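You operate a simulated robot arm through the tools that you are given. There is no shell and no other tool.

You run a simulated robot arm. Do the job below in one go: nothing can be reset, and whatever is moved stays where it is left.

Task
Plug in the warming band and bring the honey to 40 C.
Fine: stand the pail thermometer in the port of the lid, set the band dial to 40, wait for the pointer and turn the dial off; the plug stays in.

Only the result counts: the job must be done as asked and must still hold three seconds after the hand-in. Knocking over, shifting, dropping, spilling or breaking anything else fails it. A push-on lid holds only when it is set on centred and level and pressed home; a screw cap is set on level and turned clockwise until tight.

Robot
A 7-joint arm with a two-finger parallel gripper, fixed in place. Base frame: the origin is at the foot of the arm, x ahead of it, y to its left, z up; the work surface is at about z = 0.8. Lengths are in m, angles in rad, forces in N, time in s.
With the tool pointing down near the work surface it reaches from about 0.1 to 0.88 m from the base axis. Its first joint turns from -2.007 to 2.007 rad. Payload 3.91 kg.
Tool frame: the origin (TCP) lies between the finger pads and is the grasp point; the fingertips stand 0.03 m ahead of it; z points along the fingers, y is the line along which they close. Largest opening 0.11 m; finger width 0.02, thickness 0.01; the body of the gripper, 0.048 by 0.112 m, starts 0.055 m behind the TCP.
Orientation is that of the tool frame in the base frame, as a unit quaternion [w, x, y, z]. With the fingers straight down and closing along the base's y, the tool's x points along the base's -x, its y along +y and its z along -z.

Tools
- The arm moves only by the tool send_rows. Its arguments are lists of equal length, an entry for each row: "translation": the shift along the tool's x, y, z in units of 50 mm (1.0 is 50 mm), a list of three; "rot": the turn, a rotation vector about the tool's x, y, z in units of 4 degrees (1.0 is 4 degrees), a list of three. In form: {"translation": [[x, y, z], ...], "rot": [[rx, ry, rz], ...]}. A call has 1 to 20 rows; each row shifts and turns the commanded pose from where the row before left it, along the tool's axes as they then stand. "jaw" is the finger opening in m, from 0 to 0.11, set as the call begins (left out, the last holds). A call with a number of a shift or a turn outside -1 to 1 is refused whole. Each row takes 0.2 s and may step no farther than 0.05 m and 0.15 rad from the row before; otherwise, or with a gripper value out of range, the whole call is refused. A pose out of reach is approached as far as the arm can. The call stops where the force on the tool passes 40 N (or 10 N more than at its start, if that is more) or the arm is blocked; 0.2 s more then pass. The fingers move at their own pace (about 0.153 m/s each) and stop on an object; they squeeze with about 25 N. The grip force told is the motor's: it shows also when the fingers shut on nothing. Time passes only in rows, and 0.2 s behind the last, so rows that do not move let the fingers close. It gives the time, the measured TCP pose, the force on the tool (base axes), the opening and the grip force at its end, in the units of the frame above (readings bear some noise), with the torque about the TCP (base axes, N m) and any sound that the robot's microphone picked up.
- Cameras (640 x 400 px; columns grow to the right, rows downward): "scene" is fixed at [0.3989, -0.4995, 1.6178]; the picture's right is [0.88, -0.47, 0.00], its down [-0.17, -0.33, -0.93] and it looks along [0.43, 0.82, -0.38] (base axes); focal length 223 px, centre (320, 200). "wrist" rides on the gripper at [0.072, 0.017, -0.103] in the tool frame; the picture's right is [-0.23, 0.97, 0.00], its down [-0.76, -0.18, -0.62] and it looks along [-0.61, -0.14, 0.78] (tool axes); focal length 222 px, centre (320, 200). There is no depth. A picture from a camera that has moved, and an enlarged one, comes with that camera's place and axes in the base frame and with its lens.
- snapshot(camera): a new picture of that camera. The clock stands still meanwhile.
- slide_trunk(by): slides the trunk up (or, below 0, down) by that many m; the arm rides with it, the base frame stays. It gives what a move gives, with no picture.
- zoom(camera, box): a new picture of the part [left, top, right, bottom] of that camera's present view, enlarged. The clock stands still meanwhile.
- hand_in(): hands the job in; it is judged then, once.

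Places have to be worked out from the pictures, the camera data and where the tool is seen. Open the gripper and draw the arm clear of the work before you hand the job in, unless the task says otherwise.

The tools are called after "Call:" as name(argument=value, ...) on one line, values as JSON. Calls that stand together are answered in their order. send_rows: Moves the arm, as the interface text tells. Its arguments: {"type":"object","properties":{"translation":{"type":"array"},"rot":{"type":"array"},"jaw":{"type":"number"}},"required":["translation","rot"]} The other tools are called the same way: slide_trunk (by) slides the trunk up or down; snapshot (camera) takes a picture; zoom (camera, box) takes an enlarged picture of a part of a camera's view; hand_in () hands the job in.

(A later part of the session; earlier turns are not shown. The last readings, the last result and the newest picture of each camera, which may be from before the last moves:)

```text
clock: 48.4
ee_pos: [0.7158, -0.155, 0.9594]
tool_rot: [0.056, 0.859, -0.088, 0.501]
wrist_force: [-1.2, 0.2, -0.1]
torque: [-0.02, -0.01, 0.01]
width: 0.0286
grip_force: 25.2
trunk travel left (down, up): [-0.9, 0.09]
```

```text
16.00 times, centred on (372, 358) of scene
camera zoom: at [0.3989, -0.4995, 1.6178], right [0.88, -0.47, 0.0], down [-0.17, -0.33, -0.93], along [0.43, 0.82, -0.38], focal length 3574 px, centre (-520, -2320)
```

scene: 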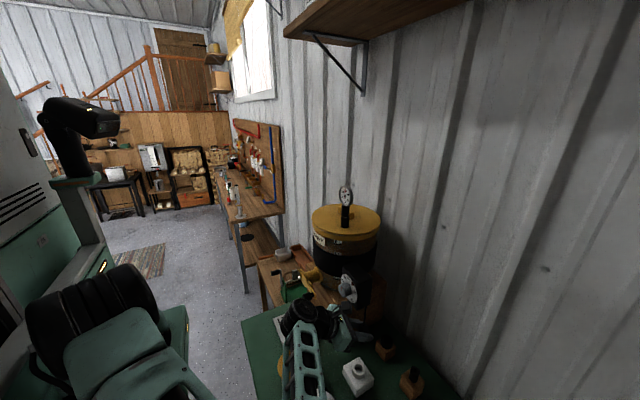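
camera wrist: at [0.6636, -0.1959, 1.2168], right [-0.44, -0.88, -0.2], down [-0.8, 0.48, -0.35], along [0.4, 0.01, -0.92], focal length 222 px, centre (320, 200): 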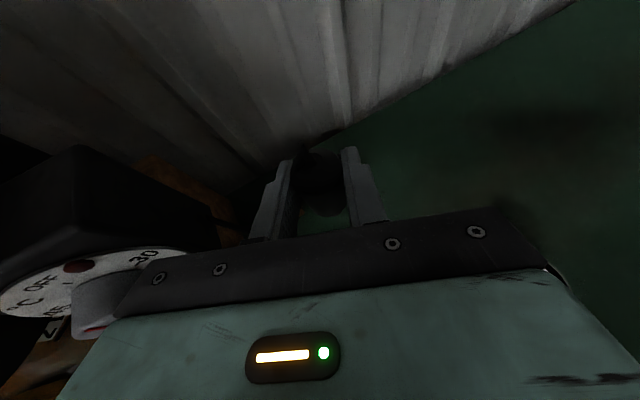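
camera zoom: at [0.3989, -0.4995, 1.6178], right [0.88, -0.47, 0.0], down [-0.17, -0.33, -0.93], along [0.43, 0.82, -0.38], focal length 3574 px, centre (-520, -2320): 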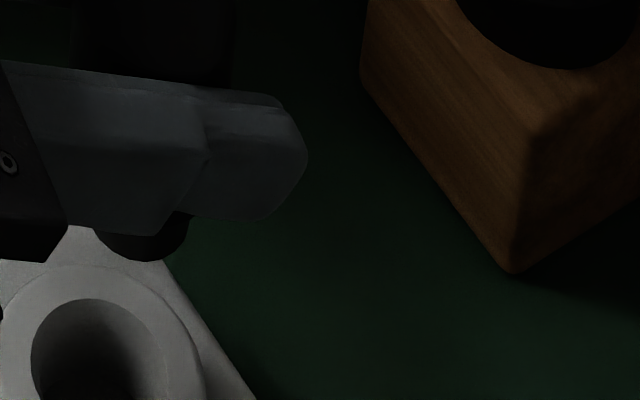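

A short pin about 21 mm across hangs below the plug body, and the hole is about 26 mm. The hole centre is about (-1 mm, +3 mm) from the pin axis, so I'll correct for that while lowering 45 mm and then check again.

Call:
send_rows(translation=[[-0.266, -0.018, 0.14], [-0.266, -0.018, 0.14], [-0.266, -0.018, 0.14]], rot=[[0, 0, 0], [0, 0, 0], [0, 0, 0]])

Call:
zoom(camera="wrist", box=[280, 160, 380, 235])

Call:
zoom(camera="scene", box=[345, 345, 385, 385])

Call:
snapshot(camera="scene")

```text
clock: 49.4
ee_pos: [0.728, -0.1791, 0.934]
tool_rot: [0.079, 0.849, -0.078, 0.517]
wrist_force: [-0.1, 0.4, -0.1]
torque: [0.05, -0.04, 0.0]
width: 0.0287
grip_force: 25.3
trunk travel left (down, up): [-0.9, 0.09]
stopped in row 3: the arm was blocked; the commanded pose is now the measured one
```

```text
5.33 times, centred on (330, 198) of wrist
camera zoom: at [0.6667, -0.1756, 1.0478], right [-0.31, -0.94, -0.15], down [-0.85, 0.34, -0.41], along [0.43, 0.0, -0.9], focal length 1185 px, centre (267, 213)
```

zoom: 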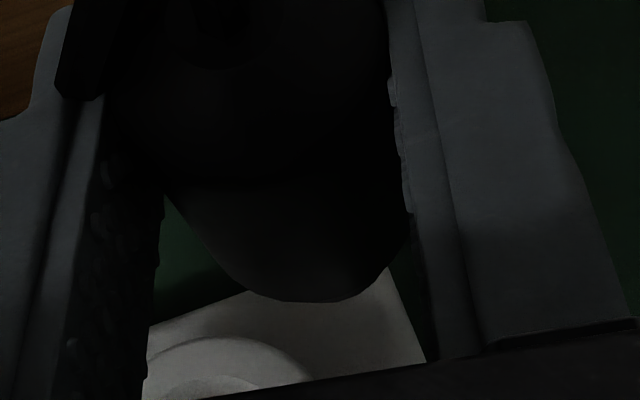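

```text
10.00 times, centred on (365, 365) of scene
camera zoom: at [0.3989, -0.4995, 1.6178], right [0.88, -0.47, 0.0], down [-0.17, -0.33, -0.93], along [0.43, 0.82, -0.38], focal length 2234 px, centre (-130, -1450)
```

zoom: 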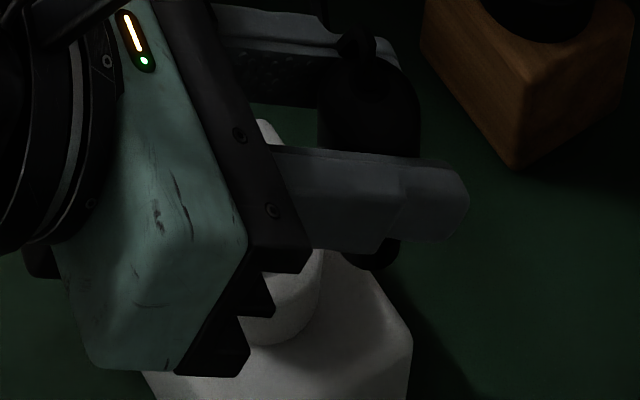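

```text
taken
```

scene: 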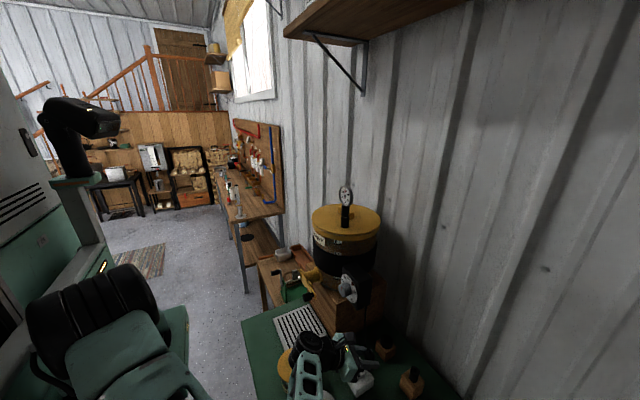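

The arm stopped because it was blocked, with no force at the tool, and the hand drifted to (0.728, -0.179, 0.934). That looks like a wrist joint limit at this yaw, but I'll check that nothing was touched: the jars, the socket and the arm links.

Call:
zoom(camera="scene", box=[230, 300, 430, 400])

Call:
snapshot(camera="wrist")

```text
3.20 times, centred on (330, 350) of scene
camera zoom: at [0.3989, -0.4995, 1.6178], right [0.88, -0.47, 0.0], down [-0.17, -0.33, -0.93], along [0.43, 0.82, -0.38], focal length 715 px, centre (288, -280)
```

zoom: 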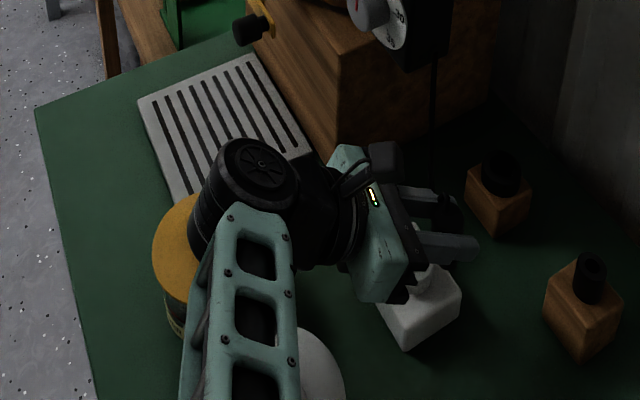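

```text
taken
camera wrist: at [0.6667, -0.1756, 1.0478], right [-0.31, -0.94, -0.15], down [-0.85, 0.34, -0.41], along [0.43, 0.0, -0.9], focal length 222 px, centre (320, 200)
```

wrist: 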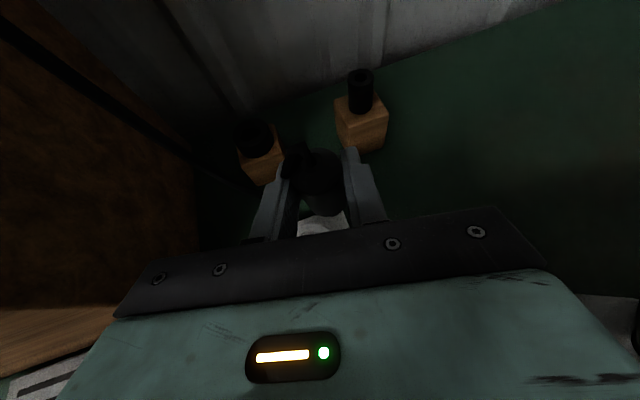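

The jars and socket haven't moved, so it is a joint limit: turning to negative yaw drives the wrist roll further into its end stop. I'll raise the hand 0.13 m and return to yaw +35° with a clean 60° tilt, which worked at the plug block.

Call:
send_rows(translation=[[0.7717, 0.0465, -0.3933], [0.7717, 0.0465, -0.3933], [0.7717, 0.0465, -0.3933], [0, 0, 0], [0, 0, 0], [0, 0, 0], [0, 0, 0], [0, 0, 0], [0, 0, 0], [0, 0, 0], [0, 0, 0], [0, 0, 0], [0, 0, 0], [0, 0, 0], [0, 0, 0]], rot=[[0, 0, 0], [0, 0, 0], [0, 0, 0], [0.894, -0.0325, -0.4175], [0.894, -0.0325, -0.4175], [0.894, -0.0325, -0.4175], [0.894, -0.0325, -0.4175], [0.894, -0.0325, -0.4175], [0.894, -0.0325, -0.4175], [0.894, -0.0325, -0.4175], [0.894, -0.0325, -0.4175], [0.894, -0.0325, -0.4175], [0.894, -0.0325, -0.4175], [0.894, -0.0325, -0.4175], [0.894, -0.0325, -0.4175]])

Call:
snapshot(camera="scene")

Call:
snapshot(camera="wrist")

```text
clock: 52.6
ee_pos: [0.7271, -0.1755, 1.0648]
tool_rot: [-0.153, 0.826, 0.26, 0.477]
wrist_force: [0.3, -0.7, -0.4]
torque: [0.01, 0.03, 0.02]
width: 0.0281
grip_force: 25.1
trunk travel left (down, up): [-0.9, 0.09]
```

```text
taken
```

scene: 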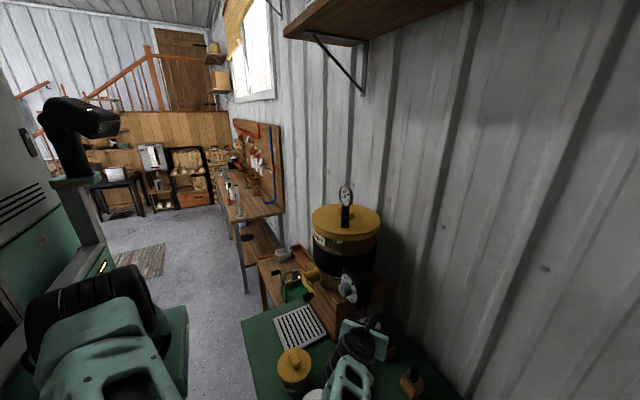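

```text
taken
camera wrist: at [0.6922, -0.2196, 1.1787], right [0.47, -0.86, -0.2], down [-0.85, -0.38, -0.35], along [0.22, 0.34, -0.92], focal length 222 px, centre (320, 200)
```

wrist: 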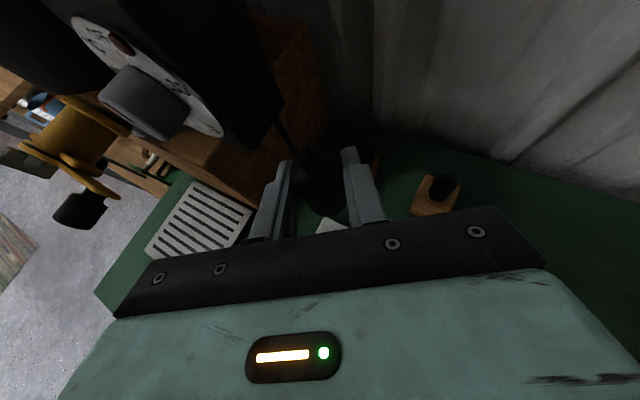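

The orientation is clean again and the arm follows. I'll move over the socket at this yaw, with the TCP near (0.714, -0.157, 0.96), and re-measure the hole under the plug.

Call:
send_rows(translation=[[-0.605, -0.1447, 0.352], [-0.605, -0.1447, 0.352], [-0.605, -0.1447, 0.352]], rot=[[0, 0, 0], [0, 0, 0], [0, 0, 0]])

Call:
zoom(camera="wrist", box=[280, 160, 380, 235])

Call:
zoom(camera="scene", box=[270, 300, 430, 400])

```text
clock: 53.4
ee_pos: [0.7132, -0.1567, 0.9592]
tool_rot: [-0.153, 0.825, 0.261, 0.477]
wrist_force: [0.3, -0.2, 0.5]
torque: [0.0, 0.01, -0.02]
width: 0.0284
grip_force: 24.9
trunk travel left (down, up): [-0.9, 0.09]
```

```text
5.33 times, centred on (330, 198) of wrist
camera zoom: at [0.6783, -0.2012, 1.074], right [0.47, -0.86, -0.2], down [-0.86, -0.38, -0.35], along [0.22, 0.34, -0.92], focal length 1185 px, centre (267, 213)
```

zoom: 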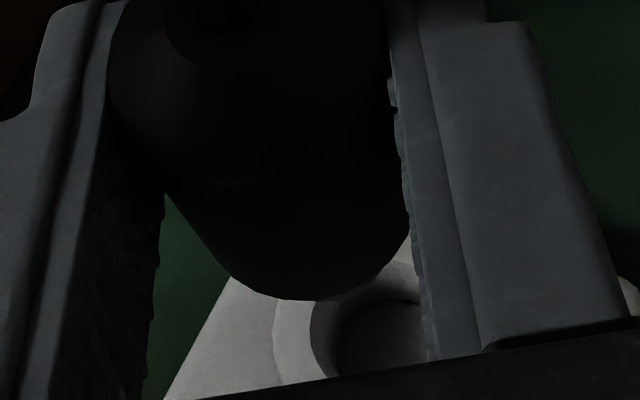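

```text
4.00 times, centred on (350, 350) of scene
camera zoom: at [0.3989, -0.4995, 1.6178], right [0.88, -0.47, 0.0], down [-0.17, -0.33, -0.93], along [0.43, 0.82, -0.38], focal length 894 px, centre (200, -400)
```

zoom: 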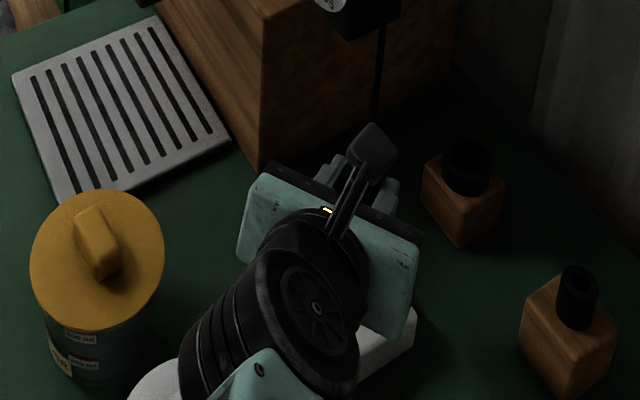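

The arm follows well here. I need a sharper measure of the hole under the plug, so I'll enlarge this part of the wrist view further.

Call:
zoom(camera="wrist", box=[310, 200, 370, 235])

```text
10.67 times, centred on (340, 218) of wrist
camera zoom: at [0.6783, -0.2012, 1.074], right [0.47, -0.86, -0.2], down [-0.86, -0.38, -0.35], along [0.22, 0.34, -0.92], focal length 2369 px, centre (107, 13)
```

zoom: 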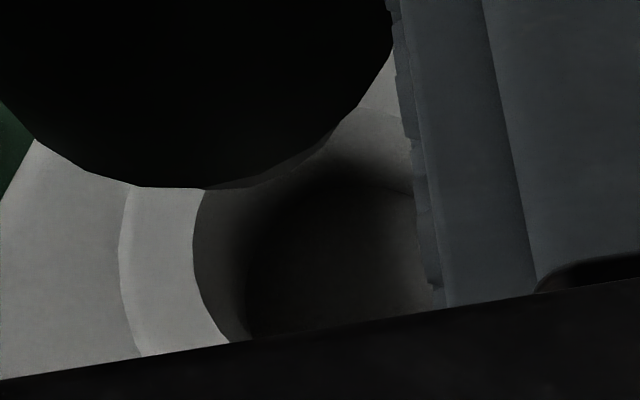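

The enlarged view shows the hole centre about 2.8 mm to the right of the plug axis and in line fore and aft. I'll shift 2.8 mm right while lowering 48 mm, and look again just above the ring.

Call:
send_rows(translation=[[-0.277, 0.019, 0.16], [-0.277, 0.019, 0.16], [-0.277, 0.018, 0.16]], rot=[[0, 0, 0], [0, 0, 0], [0, 0, 0]])

Call:
zoom(camera="wrist", box=[280, 170, 380, 235])

Call:
zoom(camera="scene", box=[270, 310, 430, 400])

```text
clock: 54.2
ee_pos: [0.7149, -0.1578, 0.9101]
tool_rot: [-0.153, 0.826, 0.26, 0.477]
wrist_force: [0.0, 1.0, -0.2]
torque: [0.04, 0.04, 0.0]
width: 0.0284
grip_force: 25.7
trunk travel left (down, up): [-0.9, 0.09]
```

```text
6.15 times, centred on (330, 202) of wrist
camera zoom: at [0.6808, -0.2027, 1.0245], right [0.47, -0.86, -0.2], down [-0.86, -0.38, -0.35], along [0.22, 0.34, -0.92], focal length 1367 px, centre (258, 185)
```

zoom: 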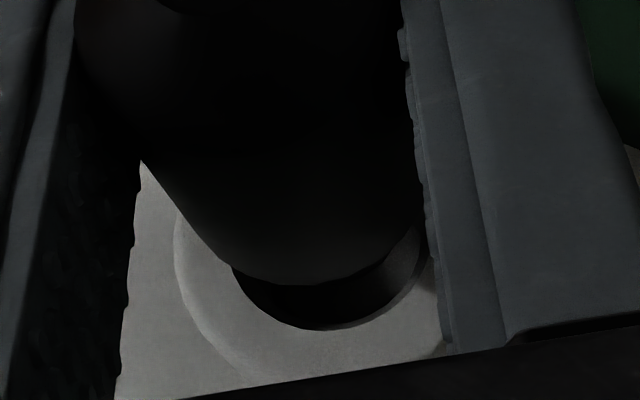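

```text
4.00 times, centred on (350, 355) of scene
camera zoom: at [0.3989, -0.4995, 1.6178], right [0.88, -0.47, 0.0], down [-0.17, -0.33, -0.93], along [0.43, 0.82, -0.38], focal length 894 px, centre (200, -420)
```

zoom: 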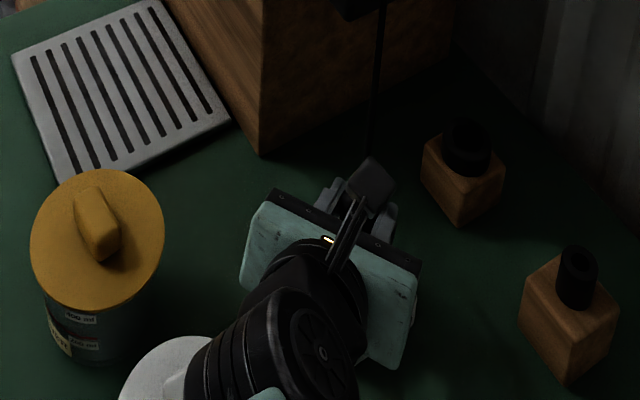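

The plug bottom is now right above the ring, and the hole centre is within about 1.5 mm of its axis. I'll make a 1 mm correction and lower 12 mm in 4 mm steps, watching the force.

Call:
send_rows(translation=[[-0.0793, -0.02, 0.023], [-0.0693, 0, 0.04], [-0.0693, 0, 0.04]], rot=[[0, 0, 0], [0, 0, 0], [0, 0, 0]])

Call:
zoom(camera="wrist", box=[280, 170, 380, 235])

```text
clock: 55.0
ee_pos: [0.714, -0.1589, 0.8981]
tool_rot: [-0.153, 0.826, 0.26, 0.476]
wrist_force: [0.7, -0.5, -0.5]
torque: [-0.01, 0.01, -0.03]
width: 0.0283
grip_force: 25.1
trunk travel left (down, up): [-0.9, 0.09]
```

```text
6.15 times, centred on (330, 202) of wrist
camera zoom: at [0.6797, -0.2026, 1.0127], right [0.47, -0.86, -0.2], down [-0.86, -0.38, -0.35], along [0.22, 0.34, -0.92], focal length 1367 px, centre (258, 185)
```

zoom: 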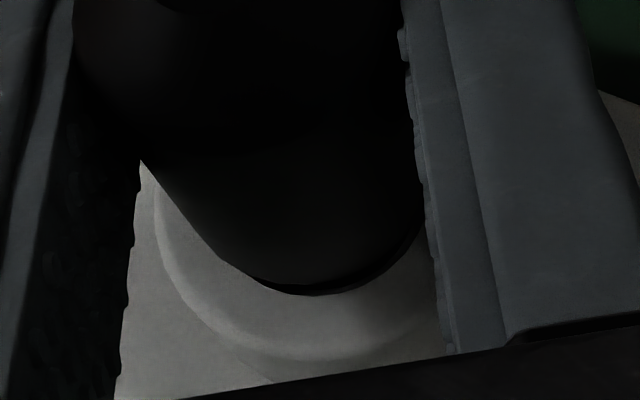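

No contact force yet, and the plug has started into the hole. I'll go on lowering 9 mm in small steps towards the seat.

Call:
send_rows(translation=[[-0.052, 0, 0.03], [-0.052, 0, 0.03], [-0.052, 0, 0.03]], rot=[[0, 0, 0], [0, 0, 0], [0, 0, 0]])

Call:
zoom(camera="wrist", box=[280, 170, 380, 235])

```text
clock: 55.8
ee_pos: [0.7145, -0.1586, 0.8914]
tool_rot: [-0.153, 0.825, 0.26, 0.478]
wrist_force: [-3.0, -1.7, 12.5]
torque: [-0.09, 0.06, -0.07]
width: 0.0285
grip_force: 25.1
trunk travel left (down, up): [-0.9, 0.09]
```

```text
6.15 times, centred on (330, 202) of wrist
camera zoom: at [0.6796, -0.2031, 1.0061], right [0.47, -0.86, -0.2], down [-0.85, -0.38, -0.35], along [0.23, 0.34, -0.91], focal length 1367 px, centre (258, 185)
```

zoom: 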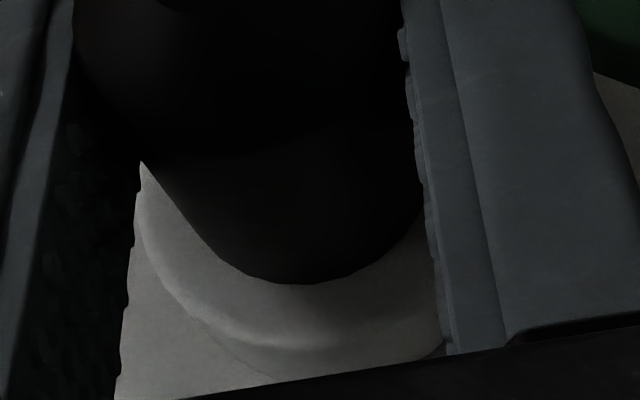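

Contact at 12.5 N with the plug body down on the ring. I'll press 3 mm more to be sure it is fully home.

Call:
send_rows(translation=[[-0.026, 0, 0.015], [-0.026, 0, 0.015]], rot=[[0, 0, 0], [0, 0, 0]])

Call:
zoom(camera="wrist", box=[280, 170, 380, 235])

Call:
zoom(camera="scene", box=[335, 250, 375, 310])

```text
clock: 56.4
ee_pos: [0.7146, -0.1574, 0.889]
tool_rot: [-0.153, 0.824, 0.261, 0.478]
wrist_force: [2.8, -2.7, 24.3]
torque: [0.06, -0.28, -0.07]
width: 0.0285
grip_force: 25.2
trunk travel left (down, up): [-0.9, 0.09]
```

```text
6.15 times, centred on (330, 202) of wrist
camera zoom: at [0.6799, -0.2026, 1.0032], right [0.47, -0.86, -0.2], down [-0.85, -0.38, -0.35], along [0.23, 0.34, -0.91], focal length 1367 px, centre (258, 185)
```

zoom: 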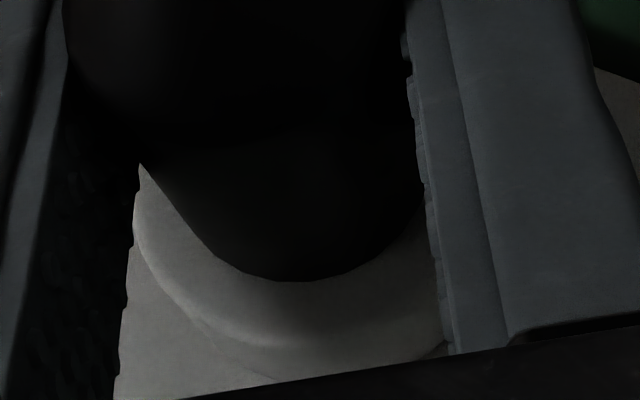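

```text
6.67 times, centred on (355, 280) of scene
camera zoom: at [0.3989, -0.4995, 1.6178], right [0.88, -0.47, 0.0], down [-0.17, -0.33, -0.93], along [0.43, 0.82, -0.38], focal length 1489 px, centre (87, -333)
```

zoom: 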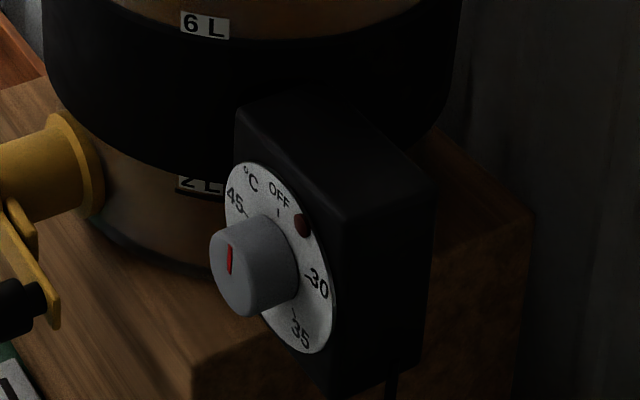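

The force rose to 24 N with barely any further travel, so the plug is seated. I'll relieve the push by 2 mm, then open the fingers.

Call:
send_rows(translation=[[0.035, 0, -0.02], [0, 0, 0]], rot=[[0, 0, 0], [0, 0, 0]])

Call:
send_rows(translation=[[0, 0, 0], [0, 0, 0], [0, 0, 0]], rot=[[0, 0, 0], [0, 0, 0], [0, 0, 0]], jaw=0.06)

Call:
zoom(camera="wrist", box=[240, 140, 400, 240])

```text
clock: 57.0
ee_pos: [0.7155, -0.1592, 0.8886]
tool_rot: [-0.154, 0.825, 0.26, 0.477]
wrist_force: [4.0, 0.3, 13.2]
torque: [0.1, -0.36, -0.06]
width: 0.0284
grip_force: 24.9
trunk travel left (down, up): [-0.9, 0.09]
```

```text
clock: 57.8
ee_pos: [0.7154, -0.1594, 0.8891]
tool_rot: [-0.153, 0.826, 0.26, 0.477]
wrist_force: [-0.2, -0.8, 0.3]
torque: [0.02, 0.02, -0.01]
width: 0.0598
grip_force: 0.0
trunk travel left (down, up): [-0.9, 0.09]
```

```text
4.00 times, centred on (320, 190) of wrist
camera zoom: at [0.6798, -0.2027, 1.0032], right [0.47, -0.86, -0.2], down [-0.86, -0.38, -0.35], along [0.22, 0.34, -0.92], focal length 888 px, centre (320, 240)
```

zoom: 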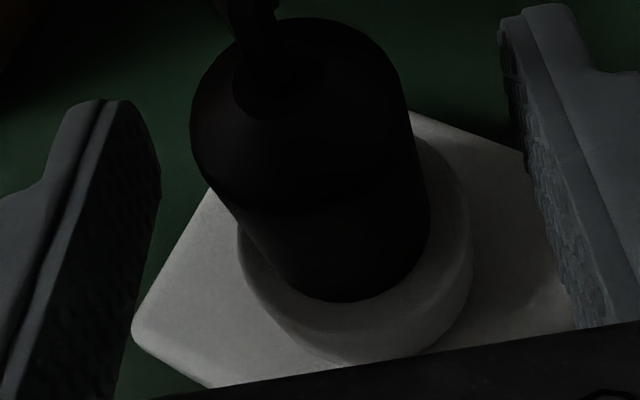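

The plug stands upright in the socket ring on its own. I'll withdraw along the tool axis, go up and inspect it from both cameras.

Call:
send_rows(translation=[[0, 0, -0.4], [0, 0, -0.6], [0, 0, -0.6], [0.6, 0, -0.6], [0.6, 0, -0.6], [0.6, 0, -0.6]], rot=[[0, 0, 0], [0, 0, 0], [0, 0, 0], [0, 0, 0], [0, 0, 0], [0, 0, 0]])

Call:
snapshot(camera="wrist")

Call:
zoom(camera="wrist", box=[280, 110, 380, 220])

Call:
snapshot(camera="scene")

```text
clock: 59.2
ee_pos: [0.6332, -0.2187, 1.0517]
tool_rot: [-0.153, 0.826, 0.26, 0.476]
wrist_force: [0.7, -1.2, -0.3]
torque: [0.0, 0.04, -0.02]
width: 0.0601
grip_force: 0.1
trunk travel left (down, up): [-0.9, 0.09]
```

```text
taken
camera wrist: at [0.5972, -0.2633, 1.1662], right [0.47, -0.86, -0.2], down [-0.86, -0.38, -0.35], along [0.22, 0.34, -0.92], focal length 222 px, centre (320, 200)
```

wrist: 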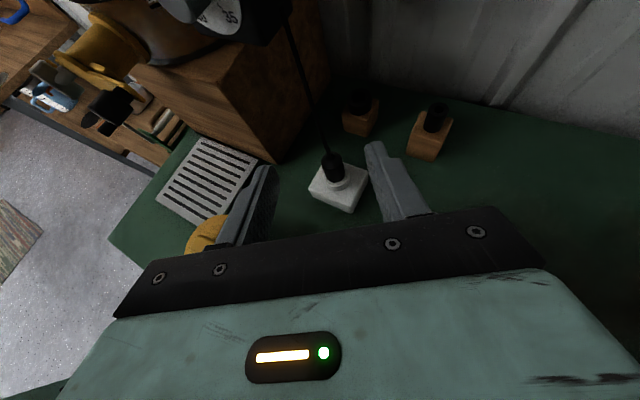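

```text
3.64 times, centred on (330, 165) of wrist
camera zoom: at [0.5972, -0.2633, 1.1662], right [0.47, -0.86, -0.2], down [-0.86, -0.38, -0.35], along [0.22, 0.34, -0.92], focal length 808 px, centre (284, 327)
```

zoom: 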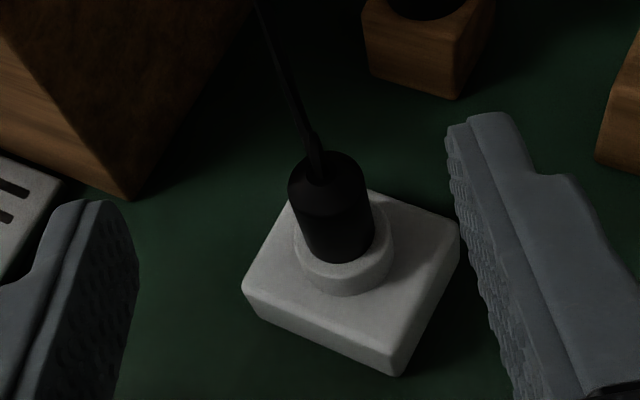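

```text
taken
```

scene: 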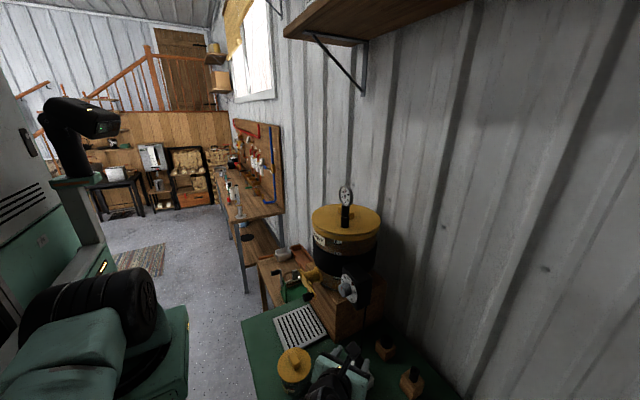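

The plug is seated in the socket. The knob axis runs along x at about y = -0.052, z = 1.091, with its front at x ≈ 0.7125 and a diameter near 42 mm. Before turning it I'll raise the hand, return the yaw to 0 and unwind the wrist roll to gain turning range.

Call:
send_rows(translation=[[0.783, 0.213, -0.31], [0.783, 0.213, -0.31], [0.783, 0.213, -0.31], [0.783, 0.213, -0.31], [0.783, 0.213, -0.31], [0.783, 0.213, -0.31], [0, 0, 0], [0, 0, 0], [0, 0, 0], [0, 0, 0], [0, 0, 0], [0, 0, 0], [0, 0, 0], [0, 0, 0], [0, 0, 0]], rot=[[0, 0, 0], [0, 0, 0], [0, 0, 0], [0, 0, 0], [0, 0, 0], [0, 0, 0], [-0.842, 0, 0.4861], [-0.842, 0, 0.4861], [-0.842, 0, 0.4861], [-0.842, 0, 0.4861], [-0.842, 0, 0.4861], [-0.842, 0, 0.4861], [-0.842, 0, 0.4861], [-0.842, 0, 0.4861], [-0.842, 0, 0.4861]], jaw=0.07)

Call:
send_rows(translation=[[0, 0, 0], [0, 0, 0], [0, 0, 0], [0, 0, 0], [0, 0, 0], [0, 0, 0], [0, 0, 0], [0, 0, 0], [0, 0, 0], [0, 0, 0], [0, 0, 0], [0, 0, 0], [0, 0, 0], [0, 0, 0], [0, 0, 0], [0, 0, 0], [0, 0, 0], [0, 0, 0], [0, 0, 0], [0, 0, 0]], rot=[[0, 0, -1], [0, 0, -1], [0, 0, -1], [0, 0, -1], [0, 0, -1], [0, 0, -1], [0, 0, -1], [0, 0, -1], [0, 0, -1], [0, 0, -1], [0, 0, -1], [0, 0, -1], [0, 0, -1], [0, 0, -1], [0, 0, -1], [0, 0, -1], [0, 0, -1], [0, 0, -1], [0, 0, -1], [0, 0, -1]])

Call:
snapshot(camera="scene")

```text
clock: 62.4
ee_pos: [0.6989, -0.2516, 1.3007]
tool_rot: [-0.001, 0.866, -0.001, 0.5]
wrist_force: [-0.5, 0.4, 0.5]
torque: [0.0, -0.02, -0.01]
width: 0.0698
grip_force: 0.0
trunk travel left (down, up): [-0.9, 0.09]
```

```text
clock: 66.6
ee_pos: [0.6987, -0.2511, 1.3005]
tool_rot: [0.319, 0.664, 0.557, 0.384]
wrist_force: [0.7, 1.3, 0.4]
torque: [-0.01, 0.03, -0.01]
width: 0.0699
grip_force: 0.1
trunk travel left (down, up): [-0.9, 0.09]
```

```text
taken
```

scene: 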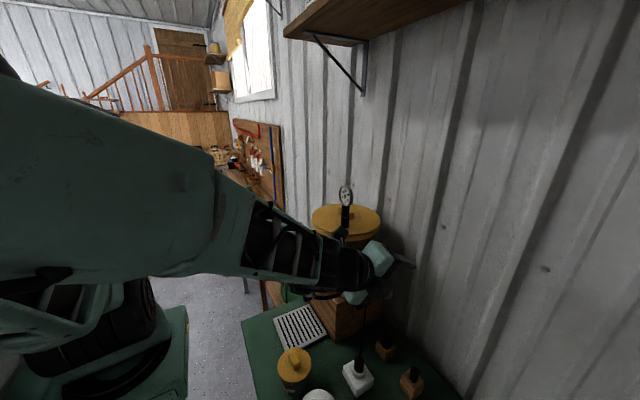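

The unwinding works so far (roll is now about 100°). I'll continue in the same direction, watching for limits.

Call:
send_rows(translation=[[0, 0, 0], [0, 0, 0], [0, 0, 0], [0, 0, 0], [0, 0, 0], [0, 0, 0], [0, 0, 0], [0, 0, 0], [0, 0, 0], [0, 0, 0], [0, 0, 0], [0, 0, 0], [0, 0, 0], [0, 0, 0], [0, 0, 0], [0, 0, 0], [0, 0, 0], [0, 0, 0], [0, 0, 0], [0, 0, 0]], rot=[[0, 0, -1], [0, 0, -1], [0, 0, -1], [0, 0, -1], [0, 0, -1], [0, 0, -1], [0, 0, -1], [0, 0, -1], [0, 0, -1], [0, 0, -1], [0, 0, -1], [0, 0, -1], [0, 0, -1], [0, 0, -1], [0, 0, -1], [0, 0, -1], [0, 0, -1], [0, 0, -1], [0, 0, -1], [0, 0, -1]])

Call:
send_rows(translation=[[0, 0, 0], [0, 0, 0], [0, 0, 0], [0, 0, 0], [0, 0, 0], [0, 0, 0], [0, 0, 0], [0, 0, 0], [0, 0, 0], [0, 0, 0], [0, 0, 0], [0, 0, 0], [0, 0, 0], [0, 0, 0], [0, 0, 0], [0, 0, 0], [0, 0, 0], [0, 0, 0], [0, 0, 0], [0, 0, 0]], rot=[[0, 0, -1], [0, 0, -1], [0, 0, -1], [0, 0, -1], [0, 0, -1], [0, 0, -1], [0, 0, -1], [0, 0, -1], [0, 0, -1], [0, 0, -1], [0, 0, -1], [0, 0, -1], [0, 0, -1], [0, 0, -1], [0, 0, -1], [0, 0, -1], [0, 0, -1], [0, 0, -1], [0, 0, -1], [0, 0, -1]])

Call:
snapshot(camera="scene")

```text
clock: 70.8
ee_pos: [0.6986, -0.2512, 1.3024]
tool_rot: [0.491, 0.15, 0.853, 0.089]
wrist_force: [0.1, 0.2, -0.3]
torque: [-0.03, 0.01, 0.02]
width: 0.0702
grip_force: 0.2
trunk travel left (down, up): [-0.9, 0.09]
```

```text
clock: 75.0
ee_pos: [0.6984, -0.2515, 1.3022]
tool_rot: [0.433, -0.434, 0.75, -0.248]
wrist_force: [0.7, -0.5, 0.7]
torque: [0.02, -0.03, -0.02]
width: 0.0702
grip_force: 0.1
trunk travel left (down, up): [-0.9, 0.09]
```

```text
taken
```

scene: 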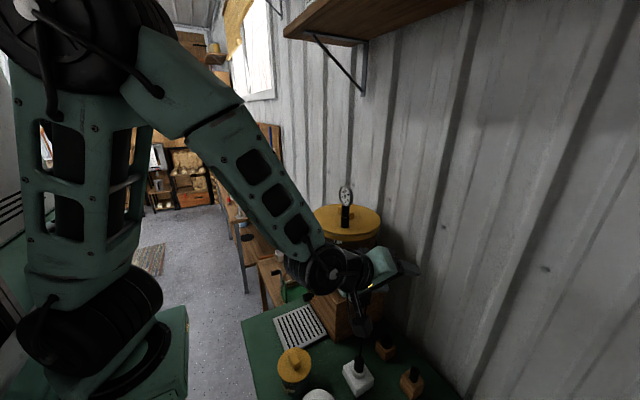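

The elbow has returned to its natural raised position with roll near -60°, so there's plenty of turning range now. The knob pose is too close to the shoulder at this trunk height, so I'll roll to 0, raise the hand to (0.575, -0.07, 1.53) and then lower the trunk.

Call:
send_rows(translation=[[0, 0, 0], [0, 0, 0], [0, 0, 0], [0, 0, 0], [0, 0, 0], [0, 0, 0], [0, 0, 0], [0, 0, 0], [0, 0, 0], [0, 0, 0], [0, 0, 0], [0, 0, 0], [0, 0, 0], [0, 0, 0], [0, 0, 0]], rot=[[0, 0, 1], [0, 0, 1], [0, 0, 1], [0, 0, 1], [0, 0, 1], [0, 0, 1], [0, 0, 1], [0, 0, 1], [0, 0, 1], [0, 0, 1], [0, 0, 1], [0, 0, 1], [0, 0, 1], [0, 0, 1], [0, 0, 1]])

Call:
send_rows(translation=[[-0.387, 0.517, -0.631], [-0.387, 0.517, -0.631], [-0.387, 0.517, -0.631], [-0.387, 0.517, -0.631], [-0.387, 0.517, -0.631], [-0.387, 0.517, -0.631], [-0.387, 0.517, -0.631]], rot=[[0, 0, 0], [0, 0, 0], [0, 0, 0], [0, 0, 0], [0, 0, 0], [0, 0, 0], [0, 0, 0]])

Call:
snapshot(camera="scene")

Call:
snapshot(camera="wrist")

```text
clock: 78.2
ee_pos: [0.6991, -0.2509, 1.3016]
tool_rot: [0.499, 0.0, 0.866, 0.003]
wrist_force: [-0.4, 0.1, -0.6]
torque: [-0.01, 0.02, -0.02]
width: 0.0702
grip_force: 0.0
trunk travel left (down, up): [-0.9, 0.09]
```

```text
clock: 79.8
ee_pos: [0.6376, -0.0799, 1.4919]
tool_rot: [0.499, 0.0, 0.867, 0.003]
wrist_force: [0.2, 0.0, -1.0]
torque: [0.0, 0.05, -0.01]
width: 0.0701
grip_force: 0.1
out of reach, approached as far as the arm can: row 5, 6, 7
trunk travel left (down, up): [-0.9, 0.09]
```

```text
taken
```

scene: 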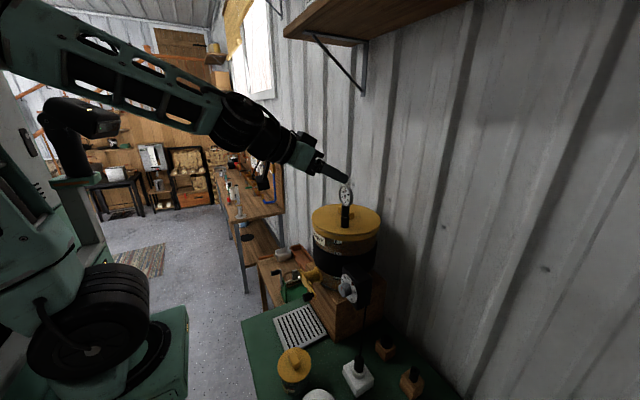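

```text
taken
camera wrist: at [0.5112, -0.063, 1.482], right [0.11, 0.97, 0.2], down [-0.16, -0.18, 0.97], along [0.98, -0.14, 0.13], focal length 222 px, centre (320, 200)
```

wrist: 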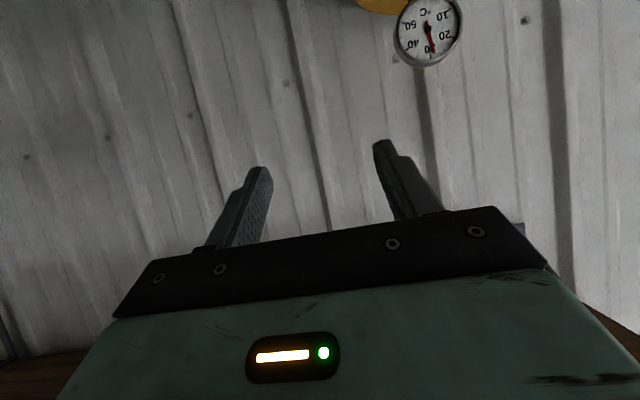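

The limit here is the shoulder leaning back when the hand is high; lower down, the pose may be reachable without moving the trunk. I'll descend to (0.60, -0.07, 1.10), in front of the dial, for a frontal look at its scale.

Call:
send_rows(translation=[[0.792, 0.022, 0.361], [0.792, 0.022, 0.361], [0.792, 0.022, 0.361], [0.792, 0.022, 0.361], [0.792, 0.022, 0.361], [0.792, 0.022, 0.361], [0.792, 0.022, 0.361], [0.792, 0.022, 0.361], [0.792, 0.022, 0.361]], rot=[[0, 0, 0], [0, 0, 0], [0, 0, 0], [0, 0, 0], [0, 0, 0], [0, 0, 0], [0, 0, 0], [0, 0, 0], [0, 0, 0]])

Call:
snapshot(camera="wrist")

Call:
snapshot(camera="scene")

```text
clock: 81.8
ee_pos: [0.6557, -0.0258, 1.2887]
tool_rot: [0.498, 0.0, 0.867, 0.002]
wrist_force: [0.3, 0.1, 0.1]
torque: [0.02, -0.02, 0.03]
width: 0.0699
grip_force: 0.1
out of reach, approached as far as the arm can: row 3, 4, 5, 6, 7, 8, 9
trunk travel left (down, up): [-0.9, 0.09]
```

```text
taken
camera wrist: at [0.5284, -0.0082, 1.2784], right [0.11, 0.97, 0.2], down [-0.16, -0.18, 0.97], along [0.98, -0.14, 0.13], focal length 222 px, centre (320, 200)
```

wrist: 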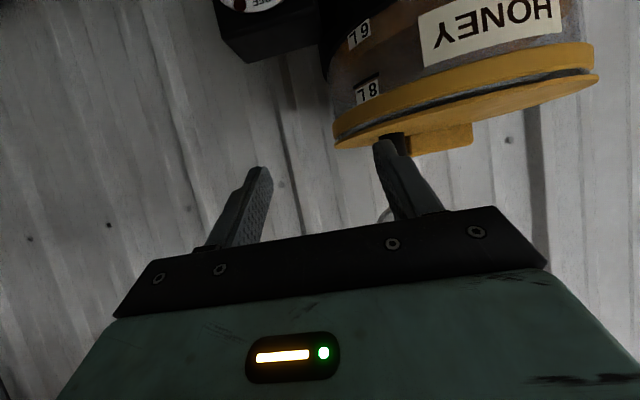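

```text
taken
```

scene: 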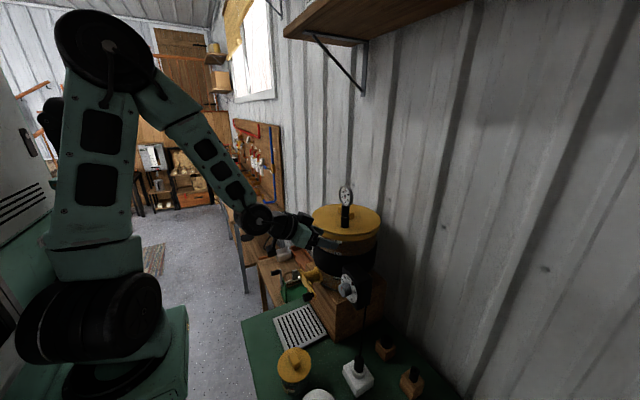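

That pose is still too close to the shoulder, and the hand stopped at (0.656, -0.026, 1.289), clear of the lid. The fixed camera has a free view of the dial now, so I'll read the scale from it at high magnification.

Call:
zoom(camera="scene", box=[338, 272, 362, 302])

Call:
zoom(camera="wrist", box=[200, 0, 330, 80])

Call:
zoom(camera="scene", box=[335, 180, 360, 210])

```text
13.33 times, centred on (350, 287) of scene
camera zoom: at [0.3989, -0.4995, 1.6178], right [0.88, -0.47, 0.0], down [-0.17, -0.33, -0.93], along [0.43, 0.82, -0.38], focal length 2978 px, centre (-80, -960)
```

zoom: 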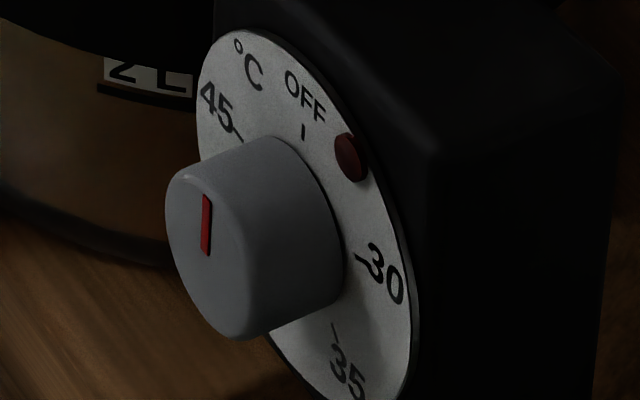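

```text
4.92 times, centred on (265, 40) of wrist
camera zoom: at [0.5284, -0.0082, 1.2784], right [0.11, 0.97, 0.2], down [-0.16, -0.18, 0.97], along [0.98, -0.14, 0.13], focal length 1094 px, centre (591, 988)
```

zoom: 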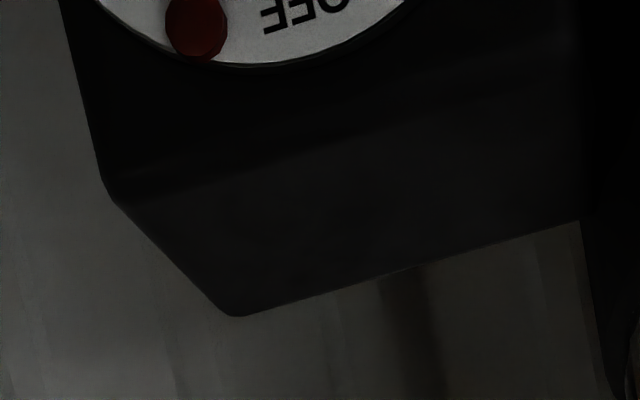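

```text
13.33 times, centred on (348, 195) of scene
camera zoom: at [0.3989, -0.4995, 1.6178], right [0.88, -0.47, 0.0], down [-0.17, -0.33, -0.93], along [0.43, 0.82, -0.38], focal length 2978 px, centre (-47, 267)
```

zoom: 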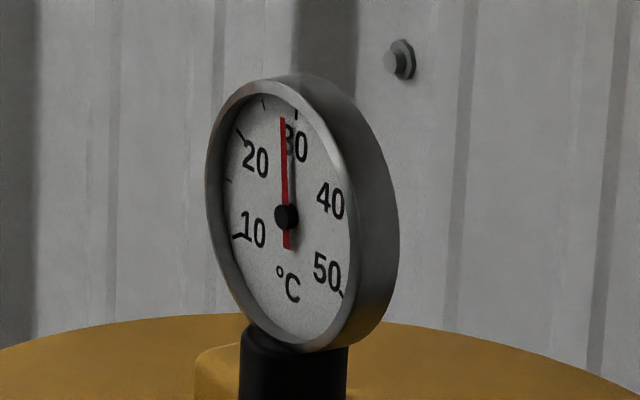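

I work out OFF at 0°, 30 at 70°, 35 at 141° and 45 at 280° clockwise, so 40 is at 210° clockwise; the thermometer reads about 28. I'll move the hand to free space on the right and level the tool so it points along +x.

Call:
send_rows(translation=[[0.057, -0.871, 0.289], [0.057, -0.871, 0.289], [0.057, -0.871, 0.289], [0.057, -0.871, 0.289], [0, 0, 0], [0, 0, 0], [0, 0, 0], [0, 0, 0], [0, 0, 0], [0, 0, 0], [0, 0, 0], [0, 0, 0]], rot=[[0, 0, 0], [0, 0, 0], [0, 0, 0], [0, 0, 0], [0, -0.9375, 0], [0, -0.9375, 0], [0, -0.9375, 0], [0, -0.9375, 0], [0, -0.9375, 0], [0, -0.9375, 0], [0, -0.9375, 0], [0, -0.9375, 0]], jaw=0.08)

Call:
snapshot(camera="scene")

Call:
snapshot(camera="wrist")

```text
clock: 84.4
ee_pos: [0.6883, -0.1446, 1.4261]
tool_rot: [0.706, 0.001, 0.708, 0.002]
wrist_force: [-0.4, -0.2, -0.5]
torque: [-0.03, 0.01, 0.0]
width: 0.0802
grip_force: 0.0
out of reach, approached as far as the arm can: row 1, 2, 3, 4, 5, 6, 7, 8, 9, 10, 11, 12
trunk travel left (down, up): [-0.9, 0.09]
```

```text
taken
```

scene: 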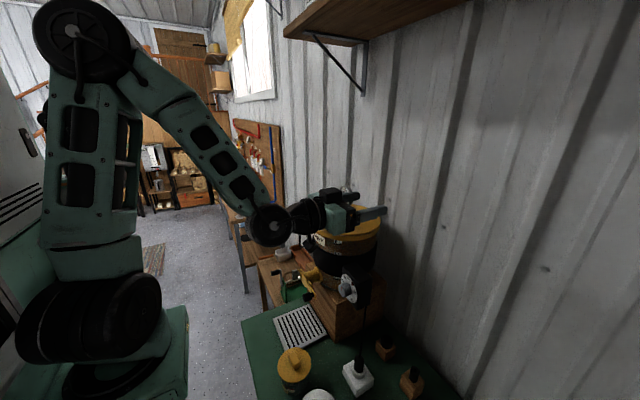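

```text
taken
camera wrist: at [0.5827, -0.1276, 1.3543], right [0.0, 0.97, 0.23], down [-0.62, -0.18, 0.76], along [0.78, -0.14, 0.6], focal length 222 px, centre (320, 200)
```

wrist: 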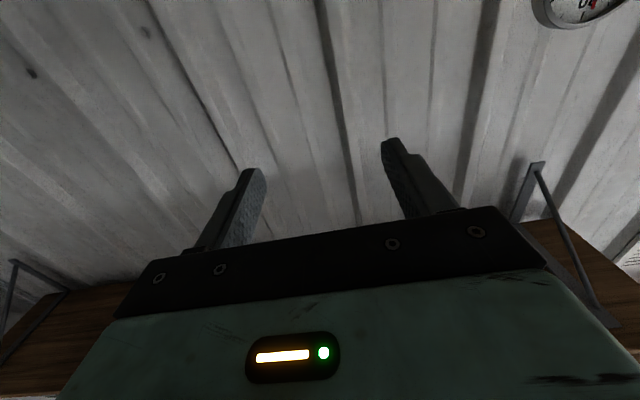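

The elbow's fold limit makes the knob pose unreachable at this trunk height; lowering the trunk moves the shoulder away from the wrist. The hand is in free air at (0.688, -0.145, 1.426), so I'll slide the trunk down 0.27 first.

Call:
slide_trunk(by=-0.27)

Call:
snapshot(camera="scene")

```text
clock: 87.2
ee_pos: [0.6869, -0.1456, 1.1554]
tool_rot: [0.706, 0.001, 0.709, 0.003]
wrist_force: [0.3, 0.2, -1.2]
torque: [0.03, -0.03, 0.0]
width: 0.08
grip_force: 0.1
trunk travel left (down, up): [-0.63, 0.36]
```

```text
taken
```

scene: 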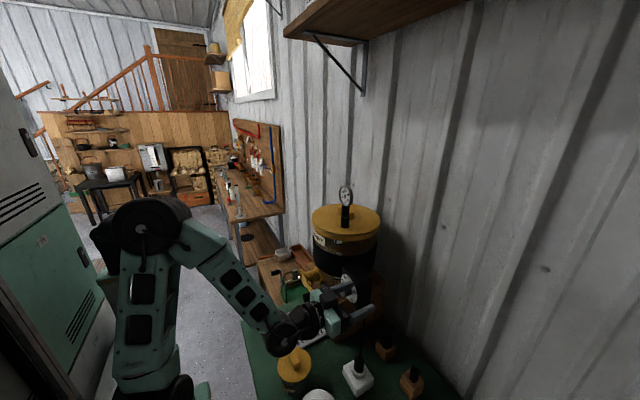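

The slide went cleanly. I'll raise the hand 0.3 m again and slide the trunk a further 0.28 down.

Call:
send_rows(translation=[[-1, 0, 0], [-1, 0, 0], [-1, 0, 0], [-1, 0, 0], [-1, 0, 0], [-1, 0, 0]], rot=[[0, 0, 0], [0, 0, 0], [0, 0, 0], [0, 0, 0], [0, 0, 0], [0, 0, 0]])

Call:
slide_trunk(by=-0.28)

Call:
snapshot(camera="scene")

Call:
snapshot(camera="wrist")

```text
clock: 88.5
ee_pos: [0.6857, -0.1426, 1.4563]
tool_rot: [0.705, 0.001, 0.709, -0.002]
wrist_force: [0.3, -0.2, -0.5]
torque: [0.0, 0.01, 0.06]
width: 0.0801
grip_force: 0.0
trunk travel left (down, up): [-0.63, 0.36]
```

```text
clock: 91.4
ee_pos: [0.6889, -0.147, 1.1739]
tool_rot: [0.706, 0.0, 0.708, 0.002]
wrist_force: [-0.1, 0.6, -0.1]
torque: [-0.01, -0.01, -0.03]
width: 0.08
grip_force: 0.1
trunk travel left (down, up): [-0.35, 0.64]
```

```text
taken
```

scene: 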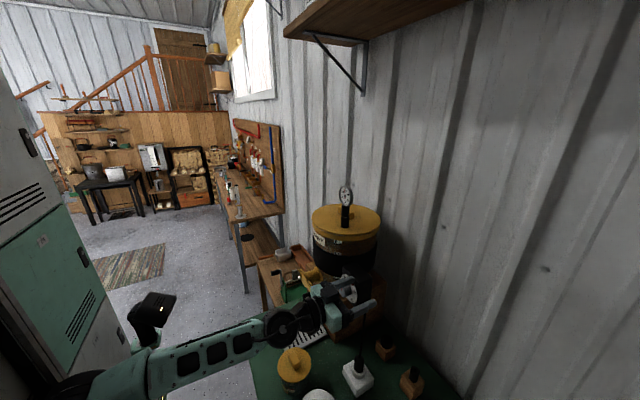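

```text
taken
camera wrist: at [0.5838, -0.1293, 1.102], right [0.0, 0.97, 0.23], down [-0.62, -0.18, 0.76], along [0.78, -0.14, 0.6], focal length 222 px, centre (320, 200)
```

wrist: 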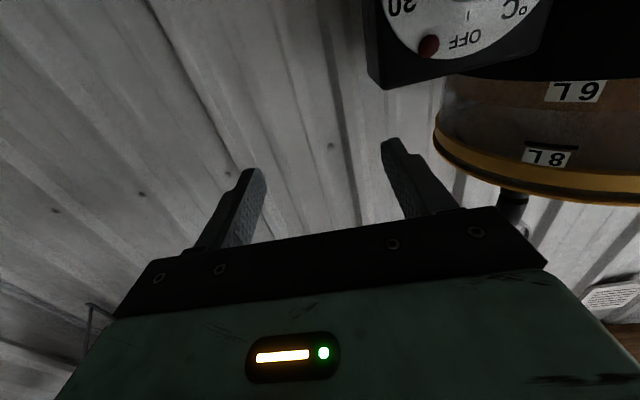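

The trunk is at the right height and the hand is at (0.689, -0.147, 1.174). I'll step back to (0.60, -0.08, 1.10) and pitch the hand down 30° so that the wrist camera looks straight at the dial.

Call:
send_rows(translation=[[0.2, 0.2, -0.9], [0.43, 0.4, -0.4], [0.43, 0.4, -0.4], [0.42, 0.34, -0.06], [0, 0, 0], [0, 0, 0], [0, 0, 0], [0, 0, 0], [0, 0, 0], [0, 0, 0], [0, 0, 0], [0, 0, 0]], rot=[[0, 0, 0], [0, 0, 0], [0, 0, 0], [0, 0, 0], [0, 0.9375, 0], [0, 0.9375, 0], [0, 0.9375, 0], [0, 0.9375, 0], [0, 0.9375, 0], [0, 0.9375, 0], [0, 0.9375, 0], [0, 0.9375, 0]])

Call:
snapshot(camera="wrist")

Call:
snapshot(camera="scene")

```text
clock: 94.0
ee_pos: [0.6818, -0.0968, 1.1273]
tool_rot: [0.543, -0.008, 0.84, 0.009]
wrist_force: [0.4, 0.2, 0.1]
torque: [0.01, 0.02, -0.03]
width: 0.0801
grip_force: 0.0
out of reach, approached as far as the arm can: row 1, 2, 3, 6, 7
trunk travel left (down, up): [-0.35, 0.64]
```

```text
taken
camera wrist: at [0.5573, -0.0824, 1.1048], right [0.07, 0.97, 0.21], down [-0.25, -0.19, 0.95], along [0.97, -0.12, 0.23], focal length 222 px, centre (320, 200)
```

wrist: 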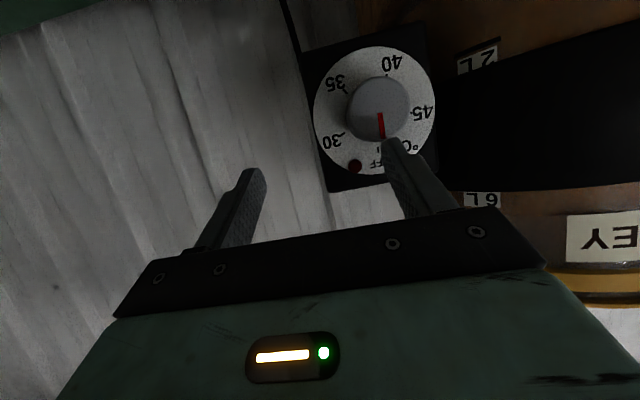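

```text
taken
```

scene: 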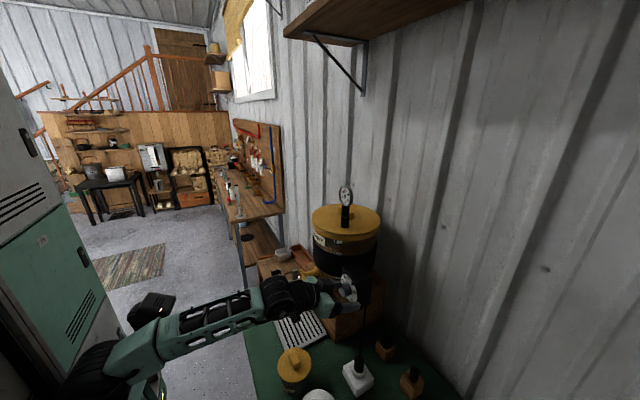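

The hand stopped short of the target near the knob, without touching it, but the frontal picture of the dial is clear. I'll enlarge it to read the scale.

Call:
zoom(camera="wrist", box=[300, 20, 450, 200])

Call:
zoom(camera="scene", box=[300, 250, 390, 320])

```text
2.22 times, centred on (375, 110) of wrist
camera zoom: at [0.5573, -0.0824, 1.1048], right [0.07, 0.97, 0.21], down [-0.25, -0.19, 0.95], along [0.97, -0.12, 0.23], focal length 494 px, centre (198, 400)
```

zoom: 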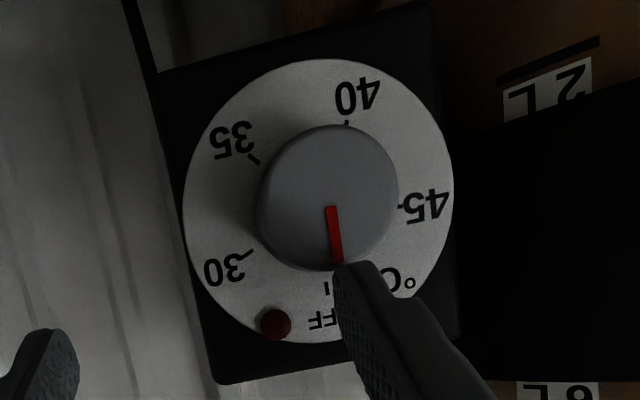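

```text
5.71 times, centred on (345, 285) of scene
camera zoom: at [0.3989, -0.4995, 1.6178], right [0.88, -0.47, 0.0], down [-0.17, -0.33, -0.93], along [0.43, 0.82, -0.38], focal length 1276 px, centre (177, -286)
```

zoom: 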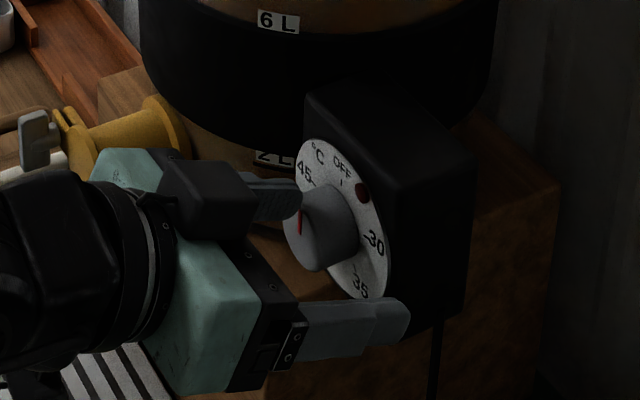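

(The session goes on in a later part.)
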